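You operate a simulated robot arm through the tools that you are given. There is no shell and no other tool.

You run a simulated two-armed robot. Do the job below in one go: nothing can be reset, and whatever is moved stays where it is left.

TASK
Clear the brush shaper, then shape the black hood's brush round.
Fine: stroke the slide until it shows round; both hood carriers end on the clear part of the bench. Set down upright: what you pick out.

Only the result counts: the job must be done as asked and must still hold three seconds after the hand-in. Knocking over, shifting, dropping, spilling or breaking anything else fails it.

THE ROBOT
Two 7-joint arms with fingered hands on one trunk that stands fixed in place. Base frame: the origin is at the foot of the trunk, x ahead of it, y to its left, z up; the work surface is at about z = 840. Units: mm, rad, N and s.
The left shoulder is at [30, 119, 1019], the right one opposite. With the tool pointing down near the work surface each hand reaches from about 400 to 780 mm from the base axis, measured 20 degrees to its own side. Payload 3.8 kg a hand.
The TCP of each hand is the grasp point between the finger pads, 25 mm short of the fingertips. In the tool frame z runs along the fingers and y along their closing line. The gripper opens to 88 mm; its body begins 29 mm behind the TCP. The gripper is a hand of 4 fingers: y runs from the thumb to the fingers, the wrist lies at [-13, -106, -174] in the tool frame.
Orientation is that of the tool frame in the base frame, as a unit quaternion [x, y, z, w]. With the fingers straight down and the wrist toward the robot, the tool's x, y and z point along [0, 1, 0], [1, 0, 0] and [0, 0, -1] of the base frame.

THE INTERFACE
- The arms move only by the tool apply_moves. It takes "left_series", "right_series" or both (then of equal length, played together; a hand with none holds still); each is one flat list of numbers, 6 for each row, row after row: the shift along the tool's x, y, z in units of 30 mm (1.0 is 30 mm), then the turn, a rotation vector about the tool's x, y, z in units of 5 degrees (1.0 is 5 degrees). In form: [dx, dy, dz, wx, wy, wz, dx, dy, dz, wx, wy, wz, ...]. A call has 1 to 20 rows; each row shifts and turns the commanded pose from where the row before left it, along the tool's axes as they then stand. A call with a number of a shift or a turn outside -1 to 1 is refused whole. A row lasts 0.2 s, in which the tool goes at most 50 mm and 0.15 rad; a call with a longer step from one row to the next is refused whole. A pose out of reach is approached as far as the arm can. The call stops where the force on the tool passes 80 N (or 10 N more than at its start, if that is more) or the arm is blocked; 0.2 s more then pass. In this call time passes only in rows, and 0.2 s behind the last. The reply holds the time, the measured pose of the TCP, the force on the tool along the base axes, the opening and the grip force, in the units named above and with some noise, with the torque about the TCP (base axes, N m) and any sound that the robot's microphone picked up.
- Cameras (640 x 400 px; columns grow to the right, rows downward): "scene" is now at [61.7, -17.9, 1566.9]; the picture's right is [-0.34, -0.94, 0.00], its down [-0.68, 0.24, -0.69] and it looks along [0.65, -0.23, -0.72] (base axes); focal length 334 px, centre (320, 200). "left" rides on the left gripper at [-64, -83, -98] in its tool frame; the picture's right is [-0.62, -0.37, 0.69], its down [0.71, -0.63, 0.30] and it looks along [0.32, 0.68, 0.65] (tool axes); focal length 265 px, centre (320, 200). "right" rides on the right gripper at [64, -83, -98] in its tool frame; the picture's right is [-0.62, 0.37, -0.69], its down [-0.71, -0.63, 0.30] and it looks along [-0.32, 0.68, 0.65] (tool axes); focal length 265 px, centre (320, 200). There is no depth. A picture from a camera that has moved, and an enlarged one, comes with that camera's place and axes in the base frame and with its lens. The place of the scene camera against the robot may be out by one fixed shift of up to 18 mm in any direction.
- capture(camera): a new picture of that camera. No time passes.
- move_column(by): moves the trunk up (or, below 0, down) by that many mm; the arms and the scene camera ride with it, the base frame stays. It gives what a move gives, with no picture.
- set_fingers(index, middle, ring, thumb_bend, thumb_turn, hand): sets how far each is bent, from 0 (flat) to 1 (curled in); at 0.3 the hand is open as for a grip, at 0.7 the pads meet at the TCP. One left out holds its place. A second passes; each finger stops where it meets its share of the squeeze, and holds until it gets a number again. It is the only way to open and close the hand. It gives what a move gives, with no picture; readings hold the bend of each and the force on the fingers (four entries, about 0 where the hand has none), thumb and palm. thumb_turn goes from beside the hand (0) to across from the fingers (1), as for a grip.
- aim_head(pan, tilt): turns the head with the scene camera to pan (to the left, within 2.094 rad either way) and tilt (down, from -0.506 to 1.204), counted from straight ahead of the robot. It gives what a move gives.
- zoom(camera, box): a new picture of the part [left, top, right, bottom] of that camera's present view, enlarged. No time passes.
- finish_job(): hands the job in; it is judged then, once.

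Nothing tells you positions but the pictures and the camera data. Unless the task says otherwise, let go and move clear before handing in.

The tools are called after "Call:" as a command line: name --argument value ..., lists and objects as JSON in quotes. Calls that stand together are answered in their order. apply_moves: Moves the arms, as the interface text tells. Its arguments: {"type":"object","properties":{"left_series":{"type":"array","items":{"type":"number"}},"right_series":{"type":"array","items":{"type":"number"}}},"required":[]} The other tools are called the same way: move_column (by) moves the trunk up or down; set_fingers (index, middle, ring, thumb_bend, thumb_turn, hand) moves the fingers one by one; aim_head (pan, tilt) turns the head that bears the scene camera; capture (camera) takes a picture; zoom (camera, box) takes an enlarged picture of a part of a camera's view; finish_job () hands the job in.

At the start:

```text
t: 0.0
left_ee_pos: [578.3, 117.7, 1186.7]
left_orientation: [0.707, 0.707, 0.0, 0.0]
left_wrist_force: [0.6, -0.4, -0.2]
left_torque: [0.01, 0.0, 0.01]
left_grip_width: 87.6
left_finger_force: 0.1
left_shape: jaw
left_bend: [0.3, 0.3, 0.3, 0.3, 0.98]
left_finger forces: [0.0, 0.0, 0.0, 0.1, 0.0, 0.1]
right_ee_pos: [485.4, -341.5, 1182.8]
right_orientation: [0.707, 0.707, 0.0, 0.001]
right_wrist_force: [0.3, 0.5, 0.0]
right_torque: [0.02, -0.02, -0.02]
right_grip_width: 87.6
right_finger_force: 0.1
right_shape: jaw
right_bend: [0.3, 0.3, 0.3, 0.3, 0.98]
right_finger forces: [0.0, 0.1, 0.0, 0.0, 0.0, 0.1]
trunk travel left (down, up): [-175.0, 415.0]
head pan, tilt (commanded): [-0.342, 0.81]
```

scene: 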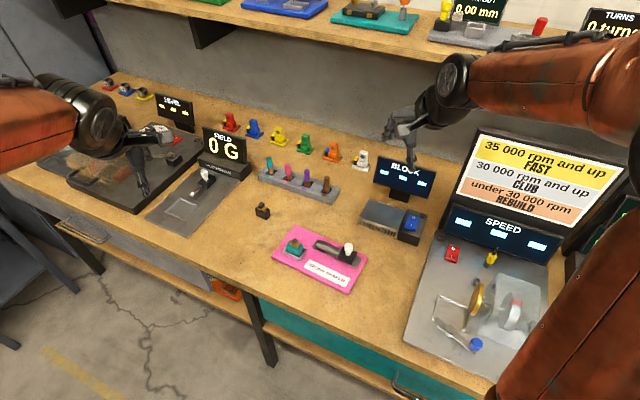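
right: 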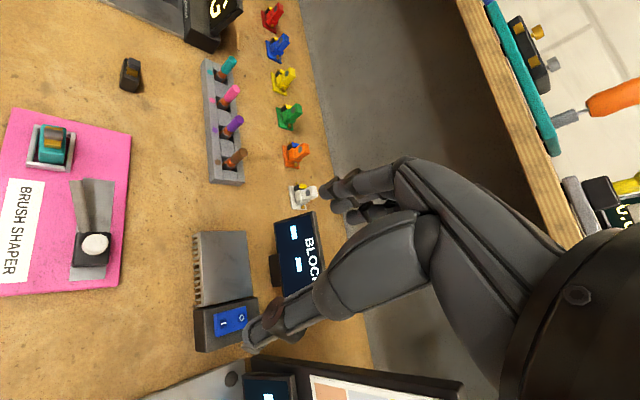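
left: 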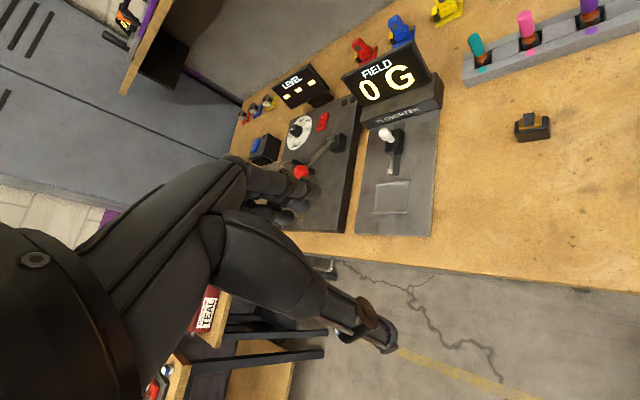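

I see a pink brush shaper with a teal hood carrier in its nest and a slide with a white knob; the black hood carrier stands free on the bench to its left. I will take a closer look first.

Call:
zoom --camera "scene" --box '[230, 180, 390, 300]'

Call:
zoom --camera "right" --box '[0, 40, 160, 300]'

Call:
zoom --camera "left" --box '[480, 80, 600, 160]'

```text
3.33 times, centred on (310, 240) of scene
camera zoom: at [61.7, -17.9, 1566.9], right [-0.34, -0.94, 0.0], down [-0.68, 0.24, -0.69], along [0.65, -0.23, -0.72], focal length 1113 px, centre (353, 67)
```

zoom: 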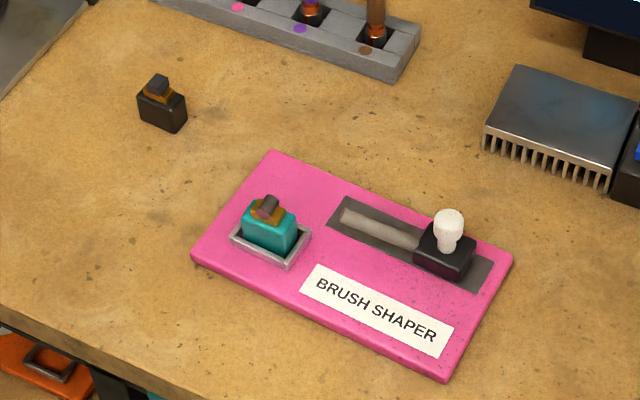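

```text
1.54 times, centred on (80, 170) of right
camera zoom: at [402.9, -276.2, 1283.0], right [0.37, -0.62, 0.69], down [-0.63, -0.71, -0.3], along [0.68, -0.32, -0.65], focal length 408 px, centre (689, 246)
```

zoom: 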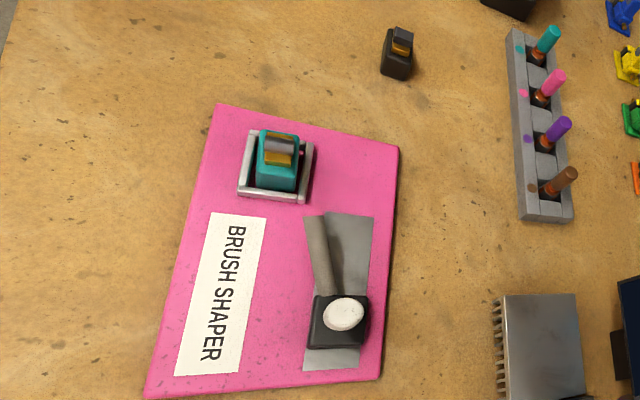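

```text
5.00 times, centred on (540, 120) of left
camera zoom: at [493.7, 52.6, 1284.2], right [-0.37, -0.62, -0.69], down [-0.63, 0.71, -0.3], along [0.68, 0.32, -0.65], focal length 1327 px, centre (-780, 600)
```

zoom: 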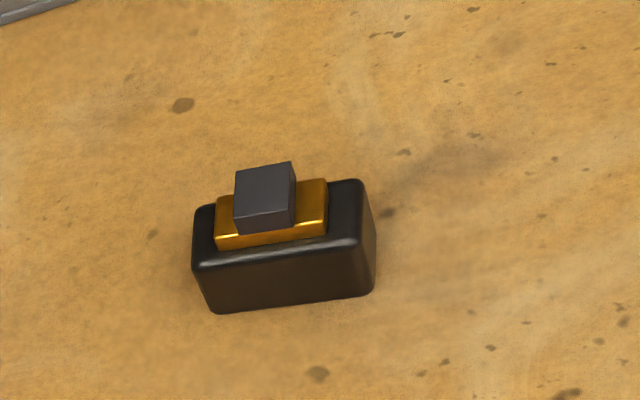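

I take tight zooms of the teal hood, the slide, the black hood and the free bench around it for shape and place.

Call:
zoom --camera "scene" --box '[280, 225, 320, 250]'

Call:
zoom --camera "scene" --box '[304, 220, 368, 260]'

Call:
zoom --camera "scene" --box '[246, 195, 286, 220]'

Call:
zoom --camera "right" --box '[0, 100, 160, 200]'

Call:
zoom --camera "right" --box '[0, 170, 160, 300]'

```text
16.00 times, centred on (300, 238) of scene
camera zoom: at [61.7, -17.9, 1566.9], right [-0.34, -0.94, 0.0], down [-0.68, 0.24, -0.69], along [0.65, -0.23, -0.72], focal length 5342 px, centre (640, -400)
```

zoom: 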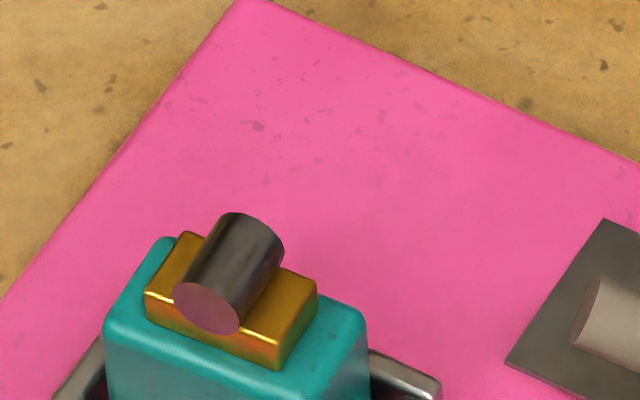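

```text
10.00 times, centred on (336, 240) of scene
camera zoom: at [61.7, -17.9, 1566.9], right [-0.34, -0.94, 0.0], down [-0.68, 0.24, -0.69], along [0.65, -0.23, -0.72], focal length 3339 px, centre (160, -200)
```

zoom: 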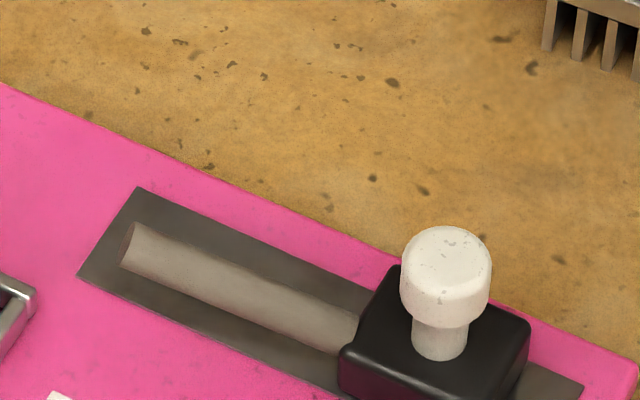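

```text
16.00 times, centred on (266, 208) of scene
camera zoom: at [61.7, -17.9, 1566.9], right [-0.34, -0.94, 0.0], down [-0.68, 0.24, -0.69], along [0.65, -0.23, -0.72], focal length 5342 px, centre (1184, 80)
```

zoom: 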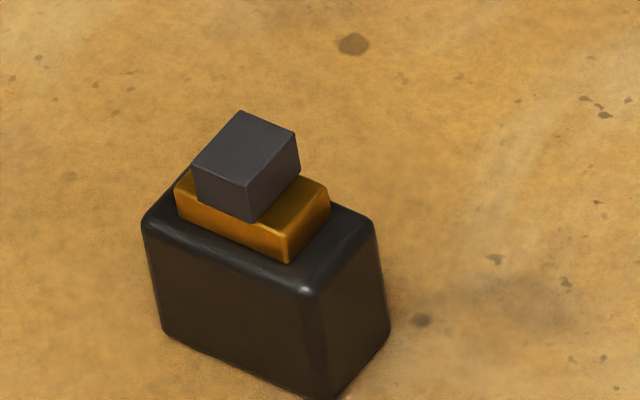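

```text
4.00 times, centred on (80, 150) of right
camera zoom: at [402.9, -276.2, 1283.0], right [0.37, -0.62, 0.69], down [-0.63, -0.71, -0.3], along [0.68, -0.32, -0.65], focal length 1062 px, centre (1280, 400)
```

zoom: 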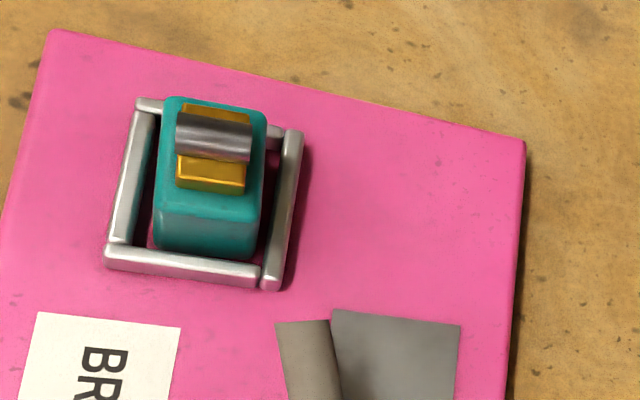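

```text
3.08 times, centred on (80, 235) of right
camera zoom: at [402.9, -276.2, 1283.0], right [0.37, -0.62, 0.69], down [-0.63, -0.71, -0.3], along [0.68, -0.32, -0.65], focal length 817 px, centre (1058, 92)
```

zoom: 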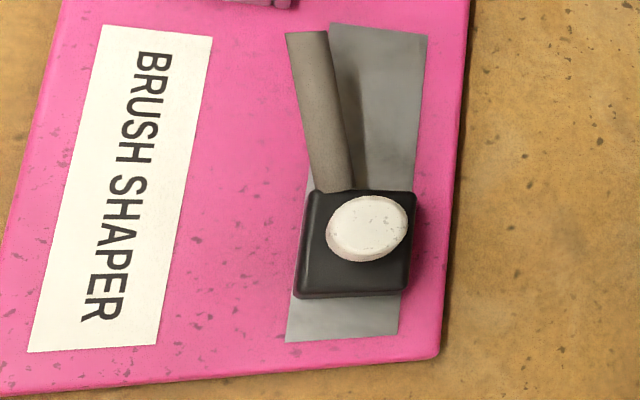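

The teal hood carrier sits in the nest with a round brush, and the black one's brush is still square. The board is turned about 41° in the base frame. I move the left hand, turned to suit the hoods, to look closer with its camera.

Call:
apply_moves --left_series '[-0.61, -0.473, 0.667, 0, 0, 0, -0.61, -0.473, 0.667, 0, 0, 0, -0.61, -0.473, 0.667, 0, 0, 0, -0.61, -0.473, 0.667, 0, 0, 0, -0.61, -0.473, 0.667, 0, 0, 0, -0.61, -0.473, 0.667, 0, 0, 0, -0.61, -0.473, 0.667, 0, 0, 0, -0.61, -0.473, 0.667, 0, 0, 0, -0.61, -0.473, 0.667, 0, 0, 0, -0.61, -0.473, 0.667, 0, 0, 0, 0, 0, 0, 0, 0, 0.98, 0, 0, 0, 0, 0, 0.98, 0, 0, 0, 0, 0, 0.98, 0, 0, 0, 0, 0, 0.98, 0, 0, 0, 0, 0, 0.98, 0, 0, 0, 0, 0, 0.98, 0, 0, 0, 0, 0, 0.98, 0, 0, 0, 0, 0, 0.98, 0, 0, 0, 0, 0, 0.98, 0, 0, 0, 0, 0, 0.98]'

Call:
capture --camera "left"

Call:
capture --camera "scene"

```text
t: 4.2
left_ee_pos: [435.5, -66.2, 985.7]
left_orientation: [0.937, 0.349, 0.0, -0.001]
left_wrist_force: [0.2, -0.3, -0.2]
left_torque: [-0.01, 0.0, 0.02]
left_grip_width: 87.4
left_finger_force: 0.1
left_shape: jaw
left_bend: [0.3, 0.3, 0.3, 0.3, 0.98]
left_finger forces: [0.1, 0.0, 0.1, 0.1, 0.0, 0.0]
right_ee_pos: [486.8, -340.8, 1184.2]
right_orientation: [0.707, 0.707, 0.0, 0.0]
right_wrist_force: [0.4, 0.1, 0.9]
right_torque: [0.01, 0.01, 0.06]
right_grip_width: 87.7
right_finger_force: 0.1
right_shape: jaw
right_bend: [0.3, 0.3, 0.3, 0.3, 0.98]
right_finger forces: [0.1, 0.0, 0.1, 0.0, 0.1, 0.1]
trunk travel left (down, up): [-175.0, 415.0]
head pan, tilt (commanded): [-0.342, 0.81]
```

```text
taken
camera left: at [332.2, -44.6, 1084.1], right [-0.71, -0.13, -0.69], down [0.13, 0.94, -0.3], along [0.69, -0.3, -0.65], focal length 265 px, centre (320, 200)
```

left: 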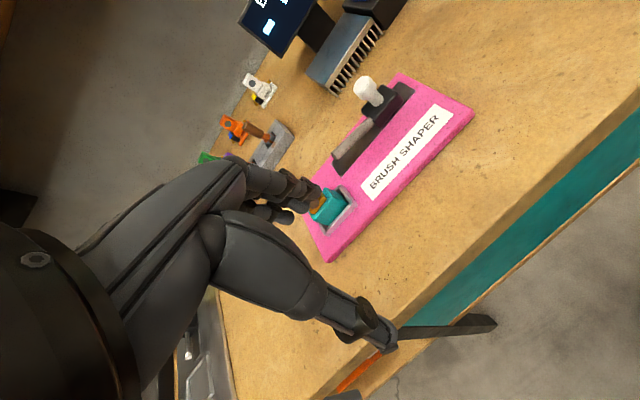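

```text
taken
camera scene: at [62.1, -17.3, 1566.9], right [-0.34, -0.94, 0.0], down [-0.68, 0.24, -0.69], along [0.65, -0.23, -0.72], focal length 334 px, centre (320, 200)
```

scene: 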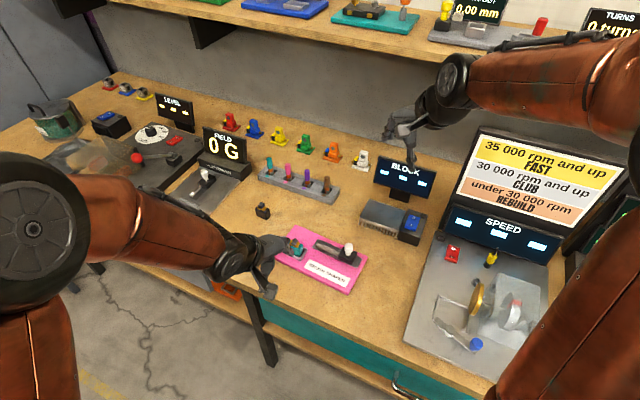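

The left hand is now near the teal hood and its camera sees the shaper from the side. I zoom in there.

Call:
zoom --camera "left" --box '[300, 60, 480, 260]'

Call:
zoom --camera "left" --box '[320, 60, 420, 180]'

Call:
zoom --camera "left" --box '[290, 160, 370, 240]'

Call:
zoom --camera "right" --box '[30, 140, 130, 300]'

```text
2.00 times, centred on (390, 160) of left
camera zoom: at [332.2, -44.6, 1084.1], right [-0.71, -0.13, -0.69], down [0.13, 0.94, -0.3], along [0.69, -0.3, -0.65], focal length 531 px, centre (180, 280)
```

zoom: 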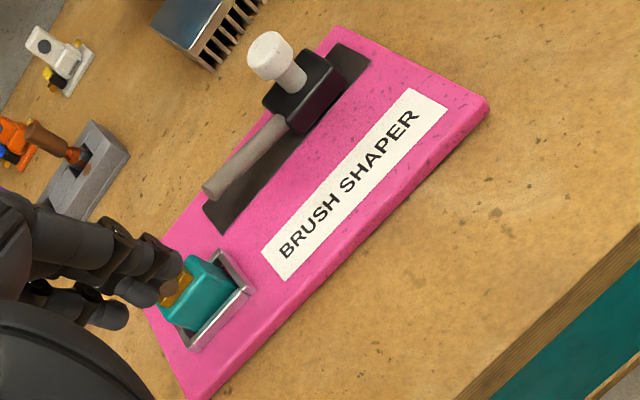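

```text
3.33 times, centred on (370, 120) of left
camera zoom: at [332.2, -44.6, 1084.1], right [-0.71, -0.13, -0.69], down [0.13, 0.94, -0.3], along [0.69, -0.3, -0.65], focal length 885 px, centre (153, 467)
```

zoom: 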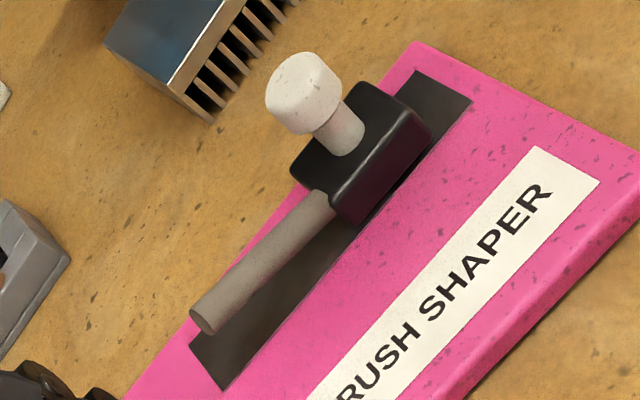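

```text
5.00 times, centred on (330, 200) of left
camera zoom: at [332.2, -44.6, 1084.1], right [-0.71, -0.13, -0.69], down [0.13, 0.94, -0.3], along [0.69, -0.3, -0.65], focal length 1327 px, centre (270, 200)
```

zoom: 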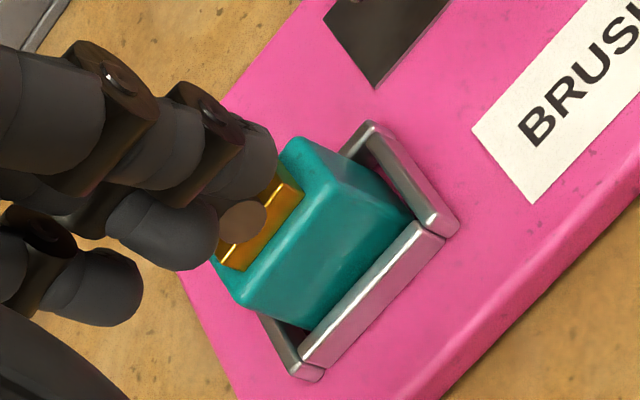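

```text
2.50 times, centred on (80, 220) of right
camera zoom: at [403.3, -275.7, 1283.0], right [0.37, -0.62, 0.69], down [-0.63, -0.71, -0.3], along [0.68, -0.32, -0.65], focal length 664 px, centre (920, 150)
```

zoom: 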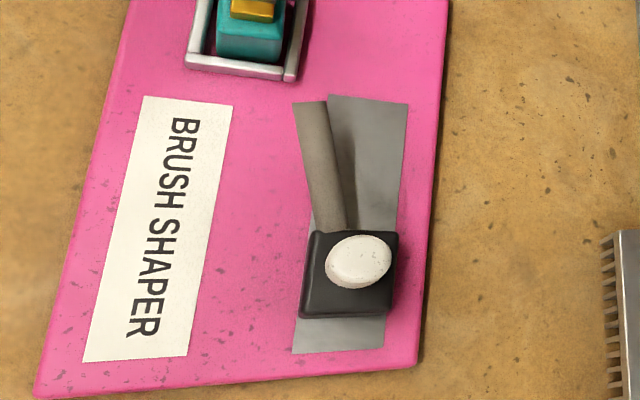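

I now have the teal hood at about (543, -135), body top near z = 881, long axis at 41°. I move the left hand above it.

Call:
apply_moves --left_series '[0.244, 0.817, 0.171, 0, 0, 0, 0.244, 0.817, 0.171, 0, 0, 0, 0.244, 0.817, 0.171, 0, 0, 0, 0.244, 0.817, 0.171, 0, 0, 0, 0.244, 0.817, 0.171, 0, 0, 0]'

Call:
capture --camera "left"

Call:
zoom --camera "scene" --box '[240, 180, 400, 300]'

Call:
zoom --camera "right" --box '[0, 60, 160, 220]'

```text
t: 5.4
left_ee_pos: [544.0, -136.0, 961.2]
left_orientation: [0.937, 0.35, -0.001, 0.0]
left_wrist_force: [-0.4, -0.5, 0.2]
left_torque: [0.02, 0.0, 0.0]
left_grip_width: 87.6
left_finger_force: 0.0
left_shape: jaw
left_bend: [0.3, 0.3, 0.3, 0.3, 0.98]
left_finger forces: [0.0, 0.0, 0.0, 0.0, 0.0, 0.0]
right_ee_pos: [488.1, -342.0, 1185.1]
right_orientation: [0.707, 0.707, 0.001, 0.0]
right_wrist_force: [0.0, 0.9, -0.5]
right_torque: [0.01, 0.03, 0.01]
right_grip_width: 87.6
right_finger_force: 0.1
right_shape: jaw
right_bend: [0.3, 0.3, 0.3, 0.3, 0.98]
right_finger forces: [0.0, 0.1, 0.0, 0.0, 0.0, 0.0]
trunk travel left (down, up): [-175.0, 415.0]
head pan, tilt (commanded): [-0.342, 0.81]
```

```text
taken
camera left: at [440.2, -114.4, 1058.6], right [-0.71, -0.13, -0.69], down [0.13, 0.94, -0.3], along [0.69, -0.3, -0.65], focal length 265 px, centre (320, 200)
```

left: 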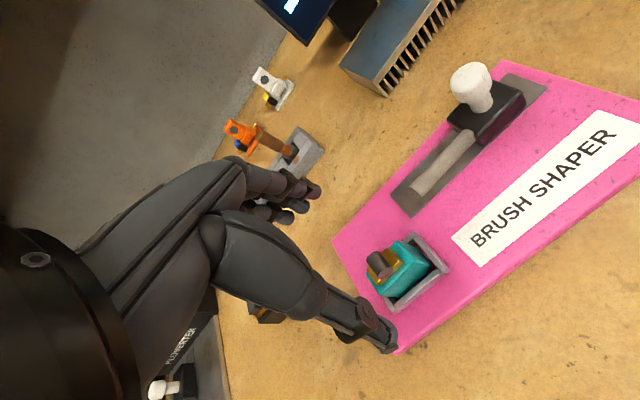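

```text
3.33 times, centred on (320, 240) of scene
camera zoom: at [62.4, -18.3, 1566.9], right [-0.34, -0.94, 0.0], down [-0.68, 0.24, -0.69], along [0.65, -0.23, -0.72], focal length 1113 px, centre (320, 67)
```

zoom: 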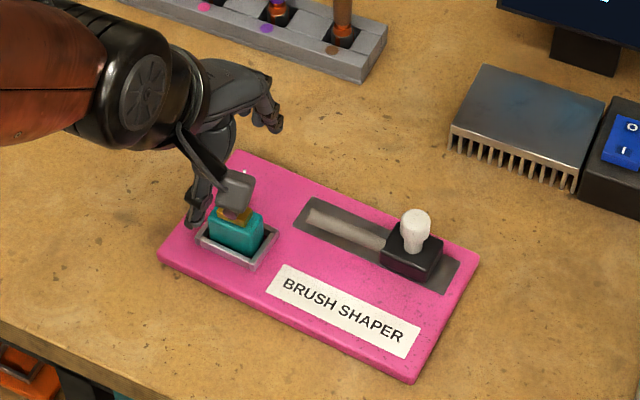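

```text
2.50 times, centred on (80, 140) of right
camera zoom: at [403.5, -276.5, 1282.6], right [0.37, -0.62, 0.69], down [-0.63, -0.71, -0.3], along [0.68, -0.32, -0.65], focal length 664 px, centre (920, 350)
```

zoom: 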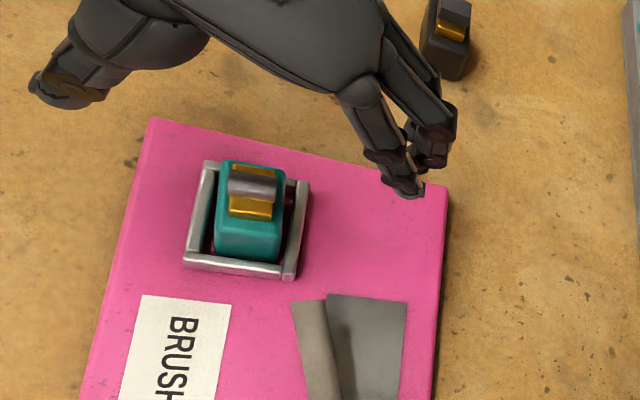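

The hand hovers above the teal hood. I zoom in for a precise offset before going down.

Call:
zoom --camera "left" --box '[350, 220, 460, 320]'

Call:
zoom --camera "left" --box '[380, 50, 560, 220]'

Call:
zoom --camera "right" --box '[30, 110, 90, 180]'

```text
4.00 times, centred on (405, 270) of left
camera zoom: at [440.2, -114.4, 1058.6], right [-0.71, -0.13, -0.69], down [0.13, 0.94, -0.3], along [0.69, -0.3, -0.65], focal length 1062 px, centre (-20, -80)
```

zoom: 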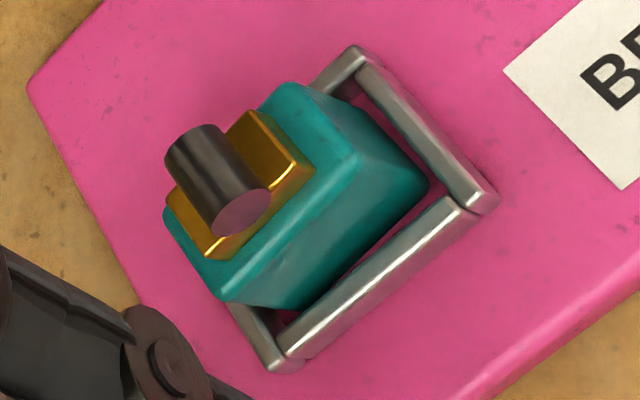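

```text
2.35 times, centred on (470, 135) of left
camera zoom: at [440.2, -114.4, 1058.6], right [-0.71, -0.13, -0.69], down [0.13, 0.94, -0.3], along [0.69, -0.3, -0.65], focal length 624 px, centre (-33, 353)
```

zoom: 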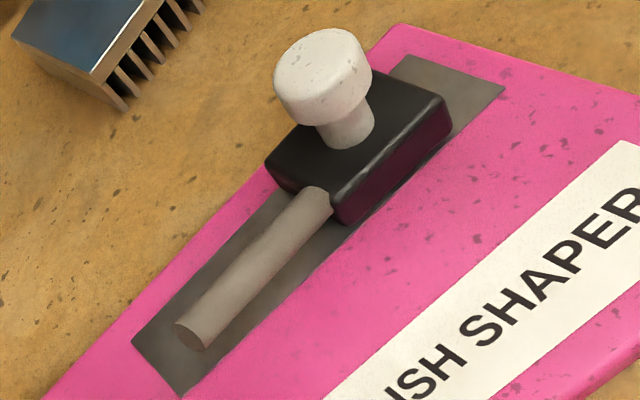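

```text
5.71 times, centred on (60, 145) of right
camera zoom: at [403.5, -276.5, 1282.6], right [0.37, -0.62, 0.69], down [-0.63, -0.71, -0.3], along [0.68, -0.32, -0.65], focal length 1517 px, centre (1806, 514)
```

zoom: 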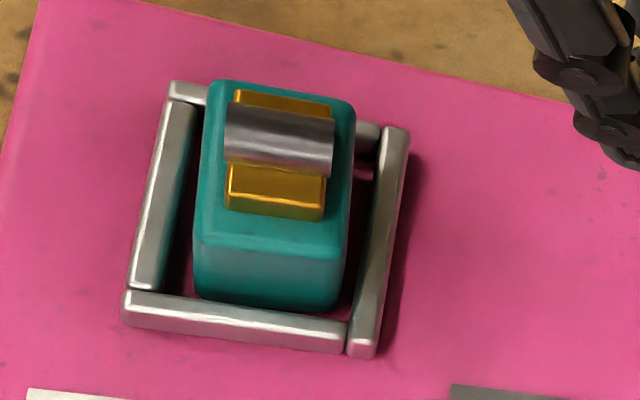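

Teal centre reads about (544.5, -134), so the hand is well centred. I pre-close the fingers a bit in the air to see how the tips move.

Call:
set_fingers --hand "left" --index 0.55 --middle 0.55 --ring 0.55 --thumb_bend 0.55 --thumb_turn 1.0

Call:
zoom --camera "right" --box '[0, 60, 160, 220]'

Call:
capture --camera "left"

Call:
zoom --camera "scene" --box '[260, 190, 340, 260]'

```text
t: 6.4
left_ee_pos: [543.5, -134.6, 962.0]
left_orientation: [0.936, 0.351, 0.0, -0.001]
left_wrist_force: [0.9, 0.2, -0.3]
left_torque: [0.02, 0.03, 0.0]
left_grip_width: 30.9
left_finger_force: 0.1
left_shape: fingers
left_bend: [0.55, 0.55, 0.55, 0.55, 1.0]
left_finger forces: [0.0, 0.0, 0.0, 0.0, 0.1, 0.1]
right_ee_pos: [486.3, -341.2, 1184.4]
right_orientation: [0.708, 0.706, 0.0, 0.0]
right_wrist_force: [0.5, -1.0, 0.0]
right_torque: [-0.02, 0.03, 0.01]
right_grip_width: 87.6
right_finger_force: 0.1
right_shape: jaw
right_bend: [0.3, 0.3, 0.3, 0.3, 0.98]
right_finger forces: [0.0, 0.1, 0.0, 0.1, 0.1, 0.0]
trunk travel left (down, up): [-175.0, 415.0]
head pan, tilt (commanded): [-0.342, 0.81]
```

```text
2.50 times, centred on (80, 140) of right
camera zoom: at [403.0, -276.3, 1282.9], right [0.37, -0.62, 0.69], down [-0.63, -0.71, -0.3], along [0.68, -0.32, -0.65], focal length 664 px, centre (920, 350)
```

zoom: 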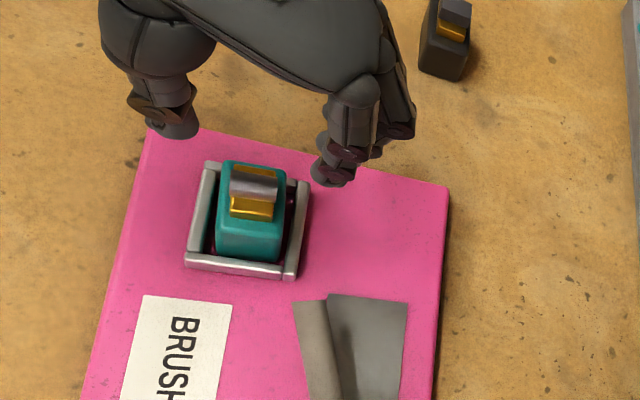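

```text
taken
camera left: at [439.4, -114.1, 1058.8], right [-0.71, -0.13, -0.69], down [0.13, 0.94, -0.3], along [0.69, -0.3, -0.65], focal length 265 px, centre (320, 200)
```

left: 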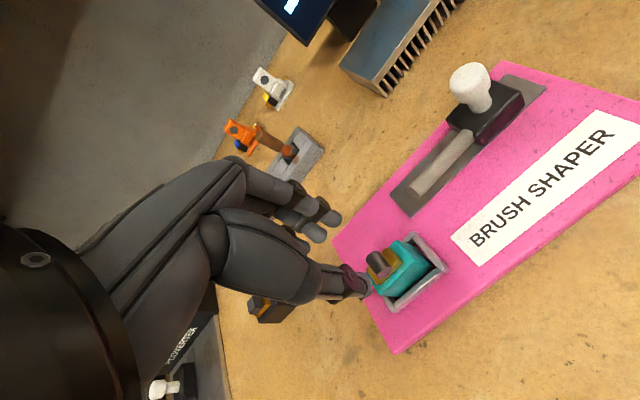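

```text
5.71 times, centred on (300, 225) of scene
camera zoom: at [61.7, -18.0, 1566.9], right [-0.34, -0.94, 0.0], down [-0.68, 0.24, -0.69], along [0.65, -0.23, -0.72], focal length 1908 px, centre (434, 57)
```

zoom: 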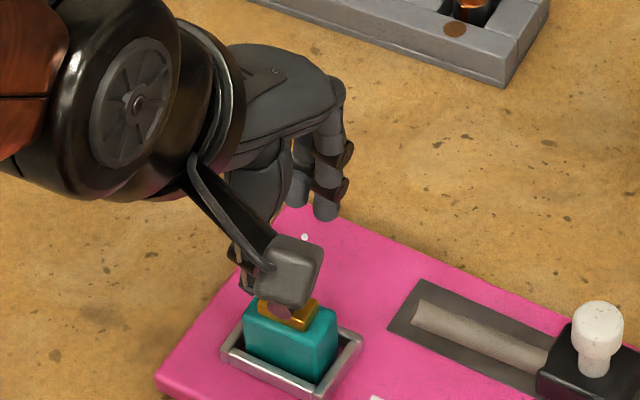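

The fingers sit about 13 mm apart, centred a little to +x of the tool, and the opening at 0.55 is 31 mm. I check the height of the nest's walls before going down.

Call:
zoom --camera "left" --box '[375, 225, 455, 320]'

Call:
zoom --camera "right" --box '[40, 120, 80, 175]'

Call:
zoom --camera "scene" --box '[280, 235, 320, 265]'

```text
4.21 times, centred on (415, 272) of left
camera zoom: at [439.4, -114.1, 1058.8], right [-0.71, -0.13, -0.69], down [0.13, 0.94, -0.3], along [0.69, -0.3, -0.65], focal length 1118 px, centre (-80, -105)
```

zoom: 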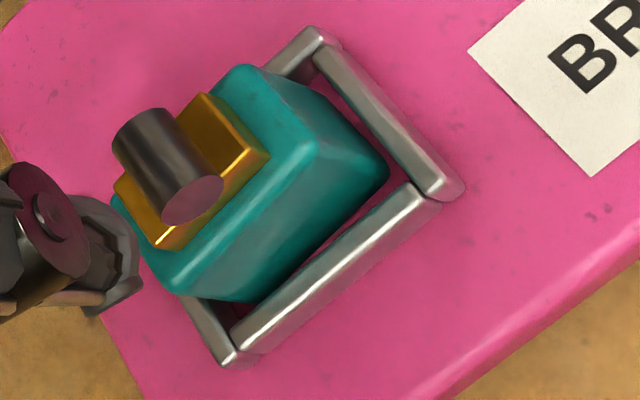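

```text
7.27 times, centred on (60, 148) of right
camera zoom: at [403.0, -276.3, 1282.9], right [0.37, -0.62, 0.69], down [-0.63, -0.71, -0.3], along [0.68, -0.32, -0.65], focal length 1930 px, centre (2211, 582)
```

zoom: 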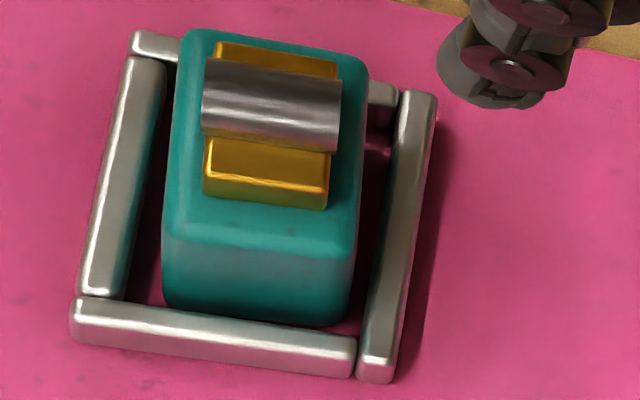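

```text
13.33 times, centred on (300, 250) of scene
camera zoom: at [61.7, -18.0, 1566.9], right [-0.34, -0.94, 0.0], down [-0.68, 0.24, -0.69], along [0.65, -0.23, -0.72], focal length 4452 px, centre (587, -467)
```

zoom: 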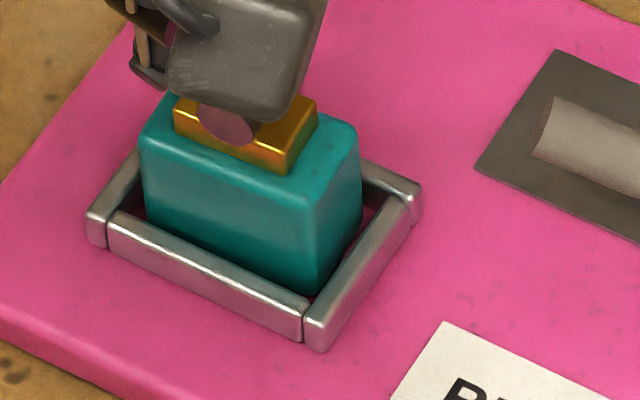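

The nest walls stand to about z = 861 and the hood body top to about 881. I open to about 50 mm and lower so the tips stay just above the walls.

Call:
set_fingers --hand "left" --index 0.47 --middle 0.47 --ring 0.47 --thumb_bend 0.47

Call:
apply_moves --left_series '[-0.12, -0.02, 0, 0, 0, 0, 0, 0, 0.5, 0, 0, 0, 0, 0, 0.5, 0, 0, 0, 0, 0, 0.5, 0, 0, 0, 0, 0, 0.5, 0, 0, 0, 0, 0, 0.4, 0, 0, 0]'

Call:
capture --camera "left"

Call:
zoom --camera "right" --box '[20, 100, 110, 190]'

Call:
zoom --camera "scene" --box '[260, 210, 340, 270]'

```text
t: 7.4
left_ee_pos: [541.9, -135.4, 961.2]
left_orientation: [0.937, 0.35, 0.0, 0.0]
left_wrist_force: [0.1, 0.2, 1.1]
left_torque: [-0.01, 0.03, 0.0]
left_grip_width: 47.4
left_finger_force: 0.0
left_shape: fingers
left_bend: [0.47, 0.47, 0.47, 0.47, 1.0]
left_finger forces: [0.1, 0.0, 0.0, 0.1, 0.0, 0.0]
right_ee_pos: [487.0, -341.3, 1183.9]
right_orientation: [0.707, 0.707, 0.0, -0.001]
right_wrist_force: [-0.4, 0.0, 0.1]
right_torque: [0.0, 0.02, -0.01]
right_grip_width: 87.5
right_finger_force: 0.1
right_shape: jaw
right_bend: [0.3, 0.3, 0.3, 0.3, 0.98]
right_finger forces: [0.0, 0.1, 0.1, 0.0, 0.1, 0.1]
trunk travel left (down, up): [-175.0, 415.0]
head pan, tilt (commanded): [-0.342, 0.81]
```

```text
t: 8.8
left_ee_pos: [541.0, -136.4, 888.5]
left_orientation: [0.937, 0.35, 0.0, -0.001]
left_wrist_force: [0.7, -0.6, -0.6]
left_torque: [0.01, 0.01, 0.01]
left_grip_width: 47.7
left_finger_force: 0.1
left_shape: fingers
left_bend: [0.47, 0.47, 0.47, 0.47, 1.0]
left_finger forces: [0.1, 0.1, 0.1, 0.0, 0.0, 0.0]
right_ee_pos: [487.0, -340.7, 1183.8]
right_orientation: [0.707, 0.707, 0.0, 0.0]
right_wrist_force: [0.3, -0.4, -0.4]
right_torque: [0.0, 0.01, -0.02]
right_grip_width: 87.5
right_finger_force: 0.1
right_shape: jaw
right_bend: [0.3, 0.3, 0.3, 0.3, 0.98]
right_finger forces: [0.1, 0.0, 0.1, 0.0, 0.0, 0.0]
trunk travel left (down, up): [-175.0, 415.0]
head pan, tilt (commanded): [-0.342, 0.81]
```

```text
taken
camera left: at [436.3, -116.0, 986.5], right [-0.71, -0.13, -0.69], down [0.13, 0.94, -0.3], along [0.69, -0.3, -0.65], focal length 265 px, centre (320, 200)
```

left: 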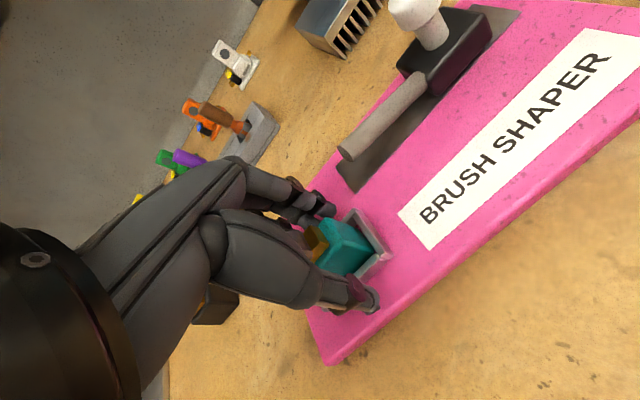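

```text
4.44 times, centred on (65, 145) of right
camera zoom: at [403.1, -276.3, 1282.9], right [0.37, -0.62, 0.69], down [-0.63, -0.71, -0.3], along [0.68, -0.32, -0.65], focal length 1180 px, centre (1453, 444)
```

zoom: 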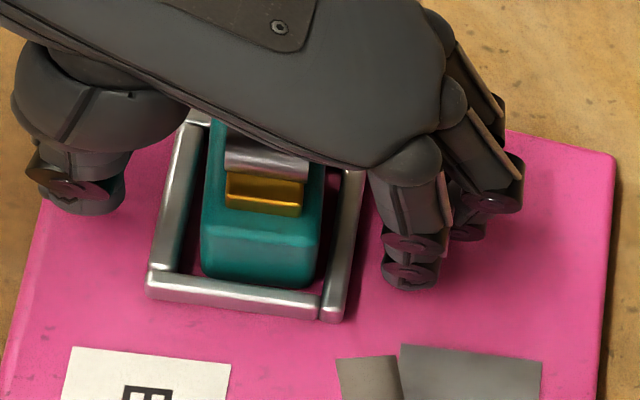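

```text
6.67 times, centred on (300, 240) of scene
camera zoom: at [61.9, -18.0, 1566.9], right [-0.34, -0.94, 0.0], down [-0.68, 0.24, -0.69], along [0.65, -0.23, -0.72], focal length 2226 px, centre (453, -67)
```

zoom: 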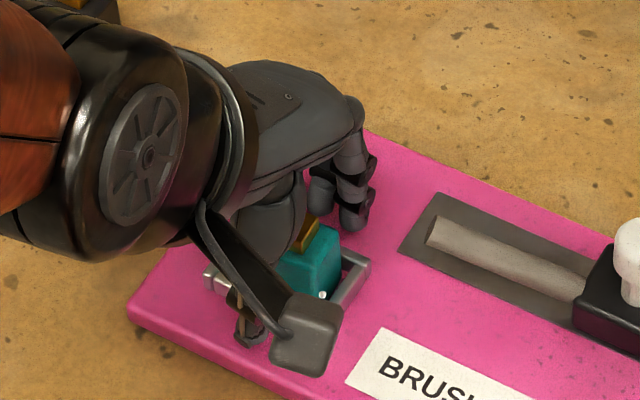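

The hand straddles the hood freely. One close look along the closing line before gripping.

Call:
zoom --camera "left" --box '[280, 170, 400, 330]'

```text
2.50 times, centred on (340, 250) of left
camera zoom: at [436.3, -116.0, 986.5], right [-0.71, -0.13, -0.69], down [0.13, 0.94, -0.3], along [0.69, -0.3, -0.65], focal length 664 px, centre (270, 75)
```

zoom: 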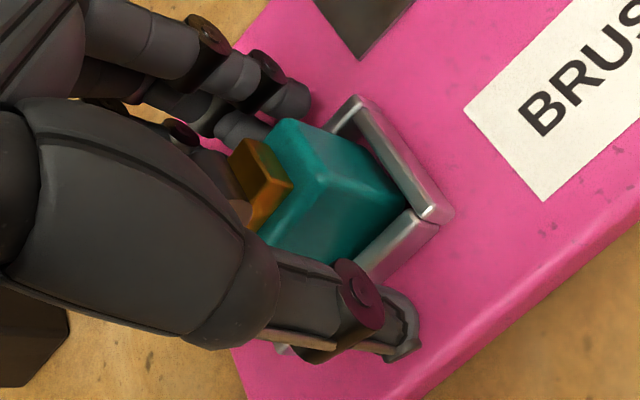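

Looks clear; I close step by step, watching the forces.

Call:
set_fingers --hand "left" --index 0.55 --middle 0.55 --ring 0.55 --thumb_bend 0.55

Call:
zoom --camera "left" --box '[280, 170, 400, 330]'

Call:
zoom --camera "right" --box '[20, 100, 110, 190]'

```text
t: 9.8
left_ee_pos: [539.8, -137.1, 888.5]
left_orientation: [0.937, 0.35, 0.0, 0.0]
left_wrist_force: [0.0, 0.7, 0.2]
left_torque: [-0.04, 0.0, -0.01]
left_grip_width: 33.0
left_finger_force: 0.8
left_shape: fingers
left_bend: [0.54, 0.54, 0.55, 0.54, 1.0]
left_finger forces: [0.5, 0.6, 0.1, 0.0, 0.3, 0.1]
right_ee_pos: [485.6, -340.8, 1184.5]
right_orientation: [0.707, 0.707, 0.0, 0.0]
right_wrist_force: [0.0, 0.3, 0.4]
right_torque: [-0.02, 0.03, 0.02]
right_grip_width: 87.6
right_finger_force: 0.0
right_shape: jaw
right_bend: [0.3, 0.3, 0.3, 0.3, 0.98]
right_finger forces: [0.1, 0.1, 0.1, 0.1, 0.0, 0.0]
trunk travel left (down, up): [-175.0, 415.0]
head pan, tilt (commanded): [-0.342, 0.81]
```

```text
2.50 times, centred on (340, 250) of left
camera zoom: at [436.3, -116.2, 986.8], right [-0.71, -0.13, -0.69], down [0.13, 0.94, -0.3], along [0.69, -0.3, -0.65], focal length 664 px, centre (270, 75)
```

zoom: 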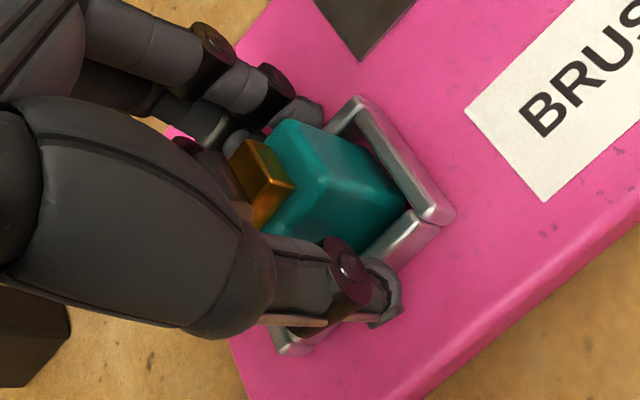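

```text
4.44 times, centred on (65, 145) of right
camera zoom: at [403.1, -276.4, 1282.9], right [0.37, -0.62, 0.69], down [-0.63, -0.71, -0.3], along [0.68, -0.32, -0.65], focal length 1180 px, centre (1453, 444)
```

zoom: 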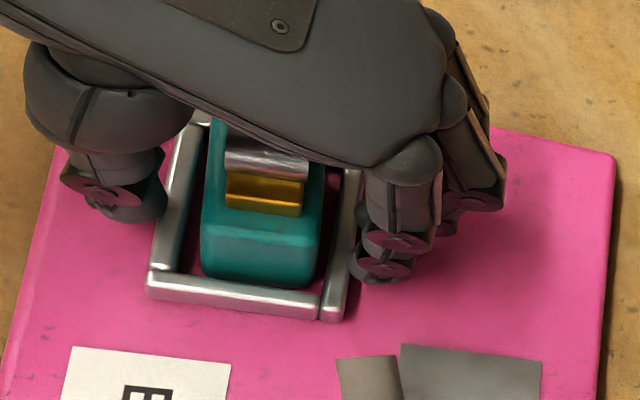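

The index and middle tips have touched the nest's far wall, so they are a little low. I back off, rise 7 mm and try again.

Call:
set_fingers --hand "left" --index 0.5 --middle 0.5 --ring 0.5 --thumb_bend 0.5

Call:
apply_moves --left_series '[0, 0, -0.12, 0, 0, 0, 0, 0, -0.12, 0, 0, 0]'

Call:
set_fingers --hand "left" --index 0.55 --middle 0.55 --ring 0.55 --thumb_bend 0.55

Call:
zoom --camera "left" --box '[280, 170, 400, 330]'

Call:
zoom --camera "right" --box '[20, 100, 110, 190]'

```text
t: 10.8
left_ee_pos: [540.2, -137.1, 888.5]
left_orientation: [0.937, 0.351, 0.0, 0.0]
left_wrist_force: [-0.3, 0.3, -0.6]
left_torque: [-0.02, -0.01, 0.0]
left_grip_width: 40.9
left_finger_force: 0.1
left_shape: fingers
left_bend: [0.5, 0.5, 0.5, 0.5, 1.0]
left_finger forces: [0.0, 0.0, 0.0, 0.0, 0.0, 0.0]
right_ee_pos: [486.4, -341.2, 1185.0]
right_orientation: [0.707, 0.707, 0.0, 0.0]
right_wrist_force: [0.5, 0.5, -0.3]
right_torque: [-0.02, -0.04, -0.01]
right_grip_width: 87.5
right_finger_force: 0.0
right_shape: jaw
right_bend: [0.3, 0.3, 0.3, 0.3, 0.98]
right_finger forces: [0.0, 0.0, 0.1, 0.0, 0.0, 0.0]
trunk travel left (down, up): [-175.0, 415.0]
head pan, tilt (commanded): [-0.342, 0.81]
```

```text
t: 11.4
left_ee_pos: [539.8, -136.6, 895.3]
left_orientation: [0.937, 0.35, 0.0, 0.0]
left_wrist_force: [-0.6, -0.2, 0.3]
left_torque: [0.0, 0.01, 0.03]
left_grip_width: 40.9
left_finger_force: 0.0
left_shape: fingers
left_bend: [0.5, 0.5, 0.5, 0.5, 1.0]
left_finger forces: [0.1, 0.0, 0.0, 0.0, 0.0, 0.0]
right_ee_pos: [486.2, -341.1, 1184.2]
right_orientation: [0.707, 0.707, -0.001, 0.0]
right_wrist_force: [0.1, 0.5, -0.3]
right_torque: [0.02, -0.02, 0.01]
right_grip_width: 87.5
right_finger_force: 0.0
right_shape: jaw
right_bend: [0.3, 0.3, 0.3, 0.3, 0.98]
right_finger forces: [0.0, 0.1, 0.1, 0.1, 0.0, 0.0]
trunk travel left (down, up): [-175.0, 415.0]
head pan, tilt (commanded): [-0.342, 0.81]
```

```text
t: 12.4
left_ee_pos: [539.7, -137.3, 897.0]
left_orientation: [0.936, 0.351, 0.001, 0.001]
left_wrist_force: [0.1, -0.4, 0.1]
left_torque: [-0.02, 0.0, 0.01]
left_grip_width: 30.7
left_finger_force: 0.0
left_shape: fingers
left_bend: [0.55, 0.55, 0.55, 0.55, 1.0]
left_finger forces: [0.0, 0.0, 0.0, 0.0, 0.0, 0.0]
right_ee_pos: [485.9, -341.5, 1184.2]
right_orientation: [0.707, 0.707, 0.0, 0.0]
right_wrist_force: [0.0, -0.5, -0.4]
right_torque: [0.01, 0.01, 0.0]
right_grip_width: 87.7
right_finger_force: 0.0
right_shape: jaw
right_bend: [0.3, 0.3, 0.3, 0.3, 0.98]
right_finger forces: [0.0, 0.1, 0.0, 0.0, 0.1, 0.0]
trunk travel left (down, up): [-175.0, 415.0]
head pan, tilt (commanded): [-0.342, 0.81]
```

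```text
2.50 times, centred on (340, 250) of left
camera zoom: at [436.2, -116.0, 993.8], right [-0.71, -0.13, -0.69], down [0.13, 0.94, -0.3], along [0.69, -0.3, -0.65], focal length 664 px, centre (270, 75)
```

zoom: 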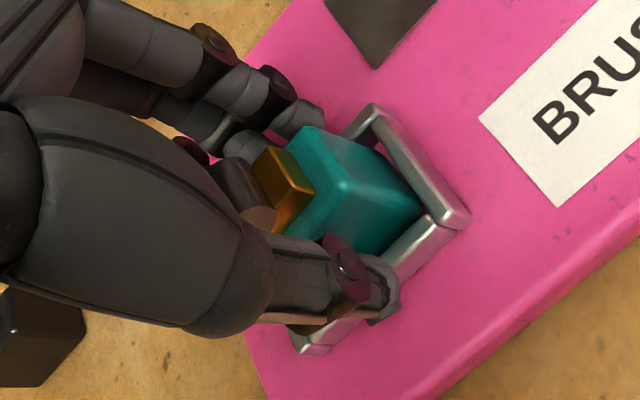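

```text
4.44 times, centred on (65, 145) of right
camera zoom: at [403.0, -276.3, 1282.9], right [0.37, -0.62, 0.69], down [-0.63, -0.71, -0.3], along [0.68, -0.32, -0.65], focal length 1180 px, centre (1453, 444)
```

zoom: 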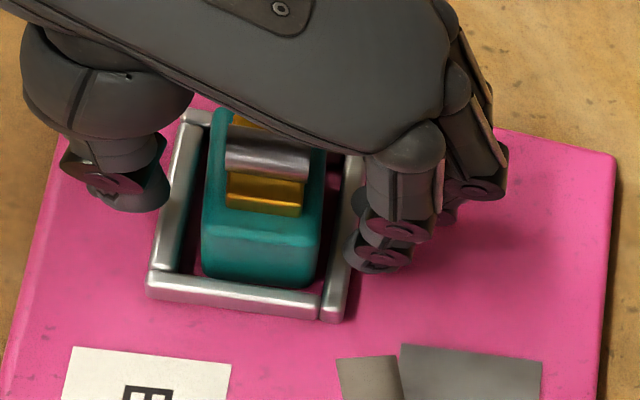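

No contact now at 0.55. I lower 2 mm and close on the hood.

Call:
apply_moves --left_series '[0, 0, 0.07, 0, 0, 0]'

Call:
set_fingers --hand "left" --index 0.6 --middle 0.6 --ring 0.6 --thumb_bend 0.6

Call:
zoom --camera "left" --box '[280, 170, 400, 330]'

Call:
zoom --camera "right" --box '[20, 100, 110, 190]'

```text
t: 12.8
left_ee_pos: [541.1, -137.5, 893.7]
left_orientation: [0.937, 0.35, 0.0, 0.0]
left_wrist_force: [-1.5, -0.2, 0.2]
left_torque: [0.0, 0.02, 0.03]
left_grip_width: 30.7
left_finger_force: 0.0
left_shape: fingers
left_bend: [0.55, 0.55, 0.55, 0.55, 1.0]
left_finger forces: [0.0, 0.1, 0.1, 0.1, 0.1, 0.0]
right_ee_pos: [487.6, -340.9, 1185.2]
right_orientation: [0.707, 0.707, 0.0, 0.0]
right_wrist_force: [0.2, -0.1, -0.5]
right_torque: [0.01, 0.01, -0.02]
right_grip_width: 87.9
right_finger_force: 0.0
right_shape: jaw
right_bend: [0.3, 0.3, 0.3, 0.3, 0.98]
right_finger forces: [0.0, 0.0, 0.1, 0.0, 0.0, 0.0]
trunk travel left (down, up): [-175.0, 415.0]
head pan, tilt (commanded): [-0.342, 0.81]
```

```text
t: 13.8
left_ee_pos: [540.4, -138.0, 893.7]
left_orientation: [0.937, 0.351, 0.001, 0.001]
left_wrist_force: [-0.5, -0.3, 0.3]
left_torque: [0.02, 0.01, -0.03]
left_grip_width: 20.2
left_finger_force: 0.0
left_shape: fingers
left_bend: [0.6, 0.6, 0.6, 0.6, 1.0]
left_finger forces: [0.1, 0.1, 0.1, 0.0, 0.1, 0.0]
right_ee_pos: [486.7, -340.7, 1184.7]
right_orientation: [0.707, 0.707, 0.0, -0.001]
right_wrist_force: [0.0, 0.1, 0.5]
right_torque: [0.02, -0.01, -0.01]
right_grip_width: 87.6
right_finger_force: 0.0
right_shape: jaw
right_bend: [0.3, 0.3, 0.3, 0.3, 0.98]
right_finger forces: [0.0, 0.0, 0.1, 0.0, 0.1, 0.1]
trunk travel left (down, up): [-175.0, 415.0]
head pan, tilt (commanded): [-0.342, 0.81]
```

```text
2.50 times, centred on (340, 250) of left
camera zoom: at [436.5, -116.0, 991.7], right [-0.71, -0.13, -0.69], down [0.13, 0.94, -0.3], along [0.69, -0.3, -0.65], focal length 664 px, centre (270, 75)
```

zoom: 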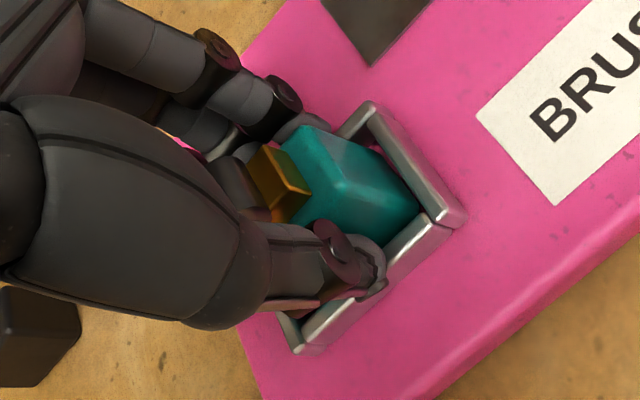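

```text
4.44 times, centred on (65, 145) of right
camera zoom: at [403.0, -276.3, 1282.9], right [0.37, -0.62, 0.69], down [-0.63, -0.71, -0.3], along [0.68, -0.32, -0.65], focal length 1180 px, centre (1453, 444)
```

zoom: 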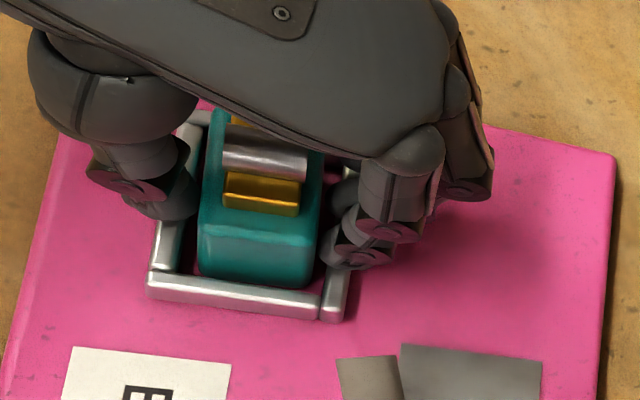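

Still no force at 0.6 (20 mm at the pads), since the tips are a bit wider. I close further in small steps.

Call:
set_fingers --hand "left" --index 0.63 --middle 0.63 --ring 0.63 --thumb_bend 0.63

Call:
zoom --camera "left" --box '[280, 170, 400, 330]'

Call:
zoom --camera "right" --box '[20, 100, 110, 190]'

```text
t: 14.8
left_ee_pos: [541.5, -138.0, 892.9]
left_orientation: [0.937, 0.35, 0.0, 0.001]
left_wrist_force: [0.0, -0.4, 0.6]
left_torque: [0.0, -0.02, 0.03]
left_grip_width: 17.9
left_finger_force: 2.4
left_shape: fingers
left_bend: [0.61, 0.62, 0.62, 0.61, 1.0]
left_finger forces: [1.0, 0.7, 0.2, 0.0, 1.8, 0.0]
right_ee_pos: [486.2, -340.9, 1183.7]
right_orientation: [0.708, 0.707, 0.0, 0.0]
right_wrist_force: [-0.4, 1.0, -1.4]
right_torque: [0.0, -0.01, 0.05]
right_grip_width: 87.9
right_finger_force: 0.0
right_shape: jaw
right_bend: [0.3, 0.3, 0.3, 0.3, 0.98]
right_finger forces: [0.1, 0.0, 0.0, 0.0, 0.0, 0.0]
trunk travel left (down, up): [-175.0, 415.0]
head pan, tilt (commanded): [-0.342, 0.81]
```

```text
2.50 times, centred on (340, 250) of left
camera zoom: at [436.5, -116.0, 991.7], right [-0.71, -0.13, -0.69], down [0.13, 0.94, -0.3], along [0.69, -0.3, -0.65], focal length 664 px, centre (270, 75)
```

zoom: 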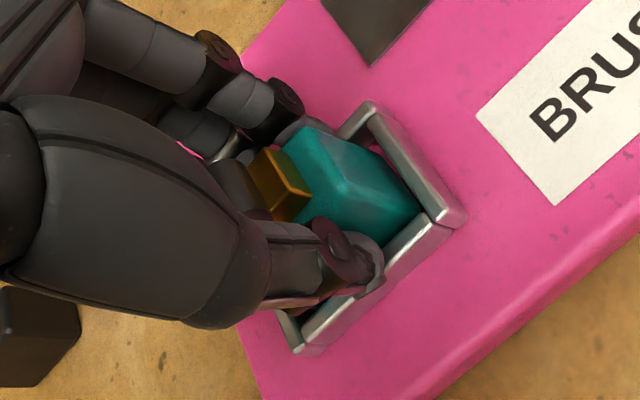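

```text
4.44 times, centred on (65, 145) of right
camera zoom: at [403.0, -276.3, 1282.9], right [0.37, -0.62, 0.69], down [-0.63, -0.71, -0.3], along [0.68, -0.32, -0.65], focal length 1180 px, centre (1453, 444)
```

zoom: 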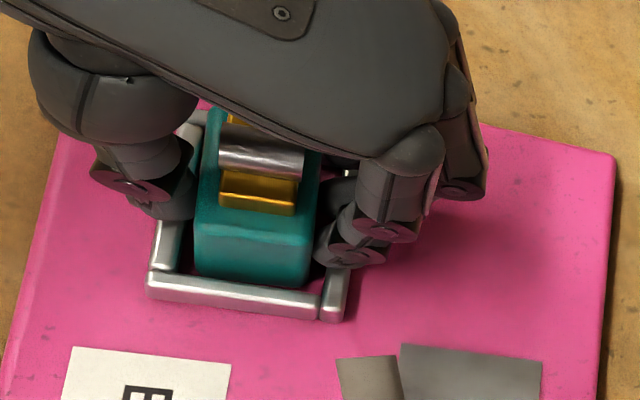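

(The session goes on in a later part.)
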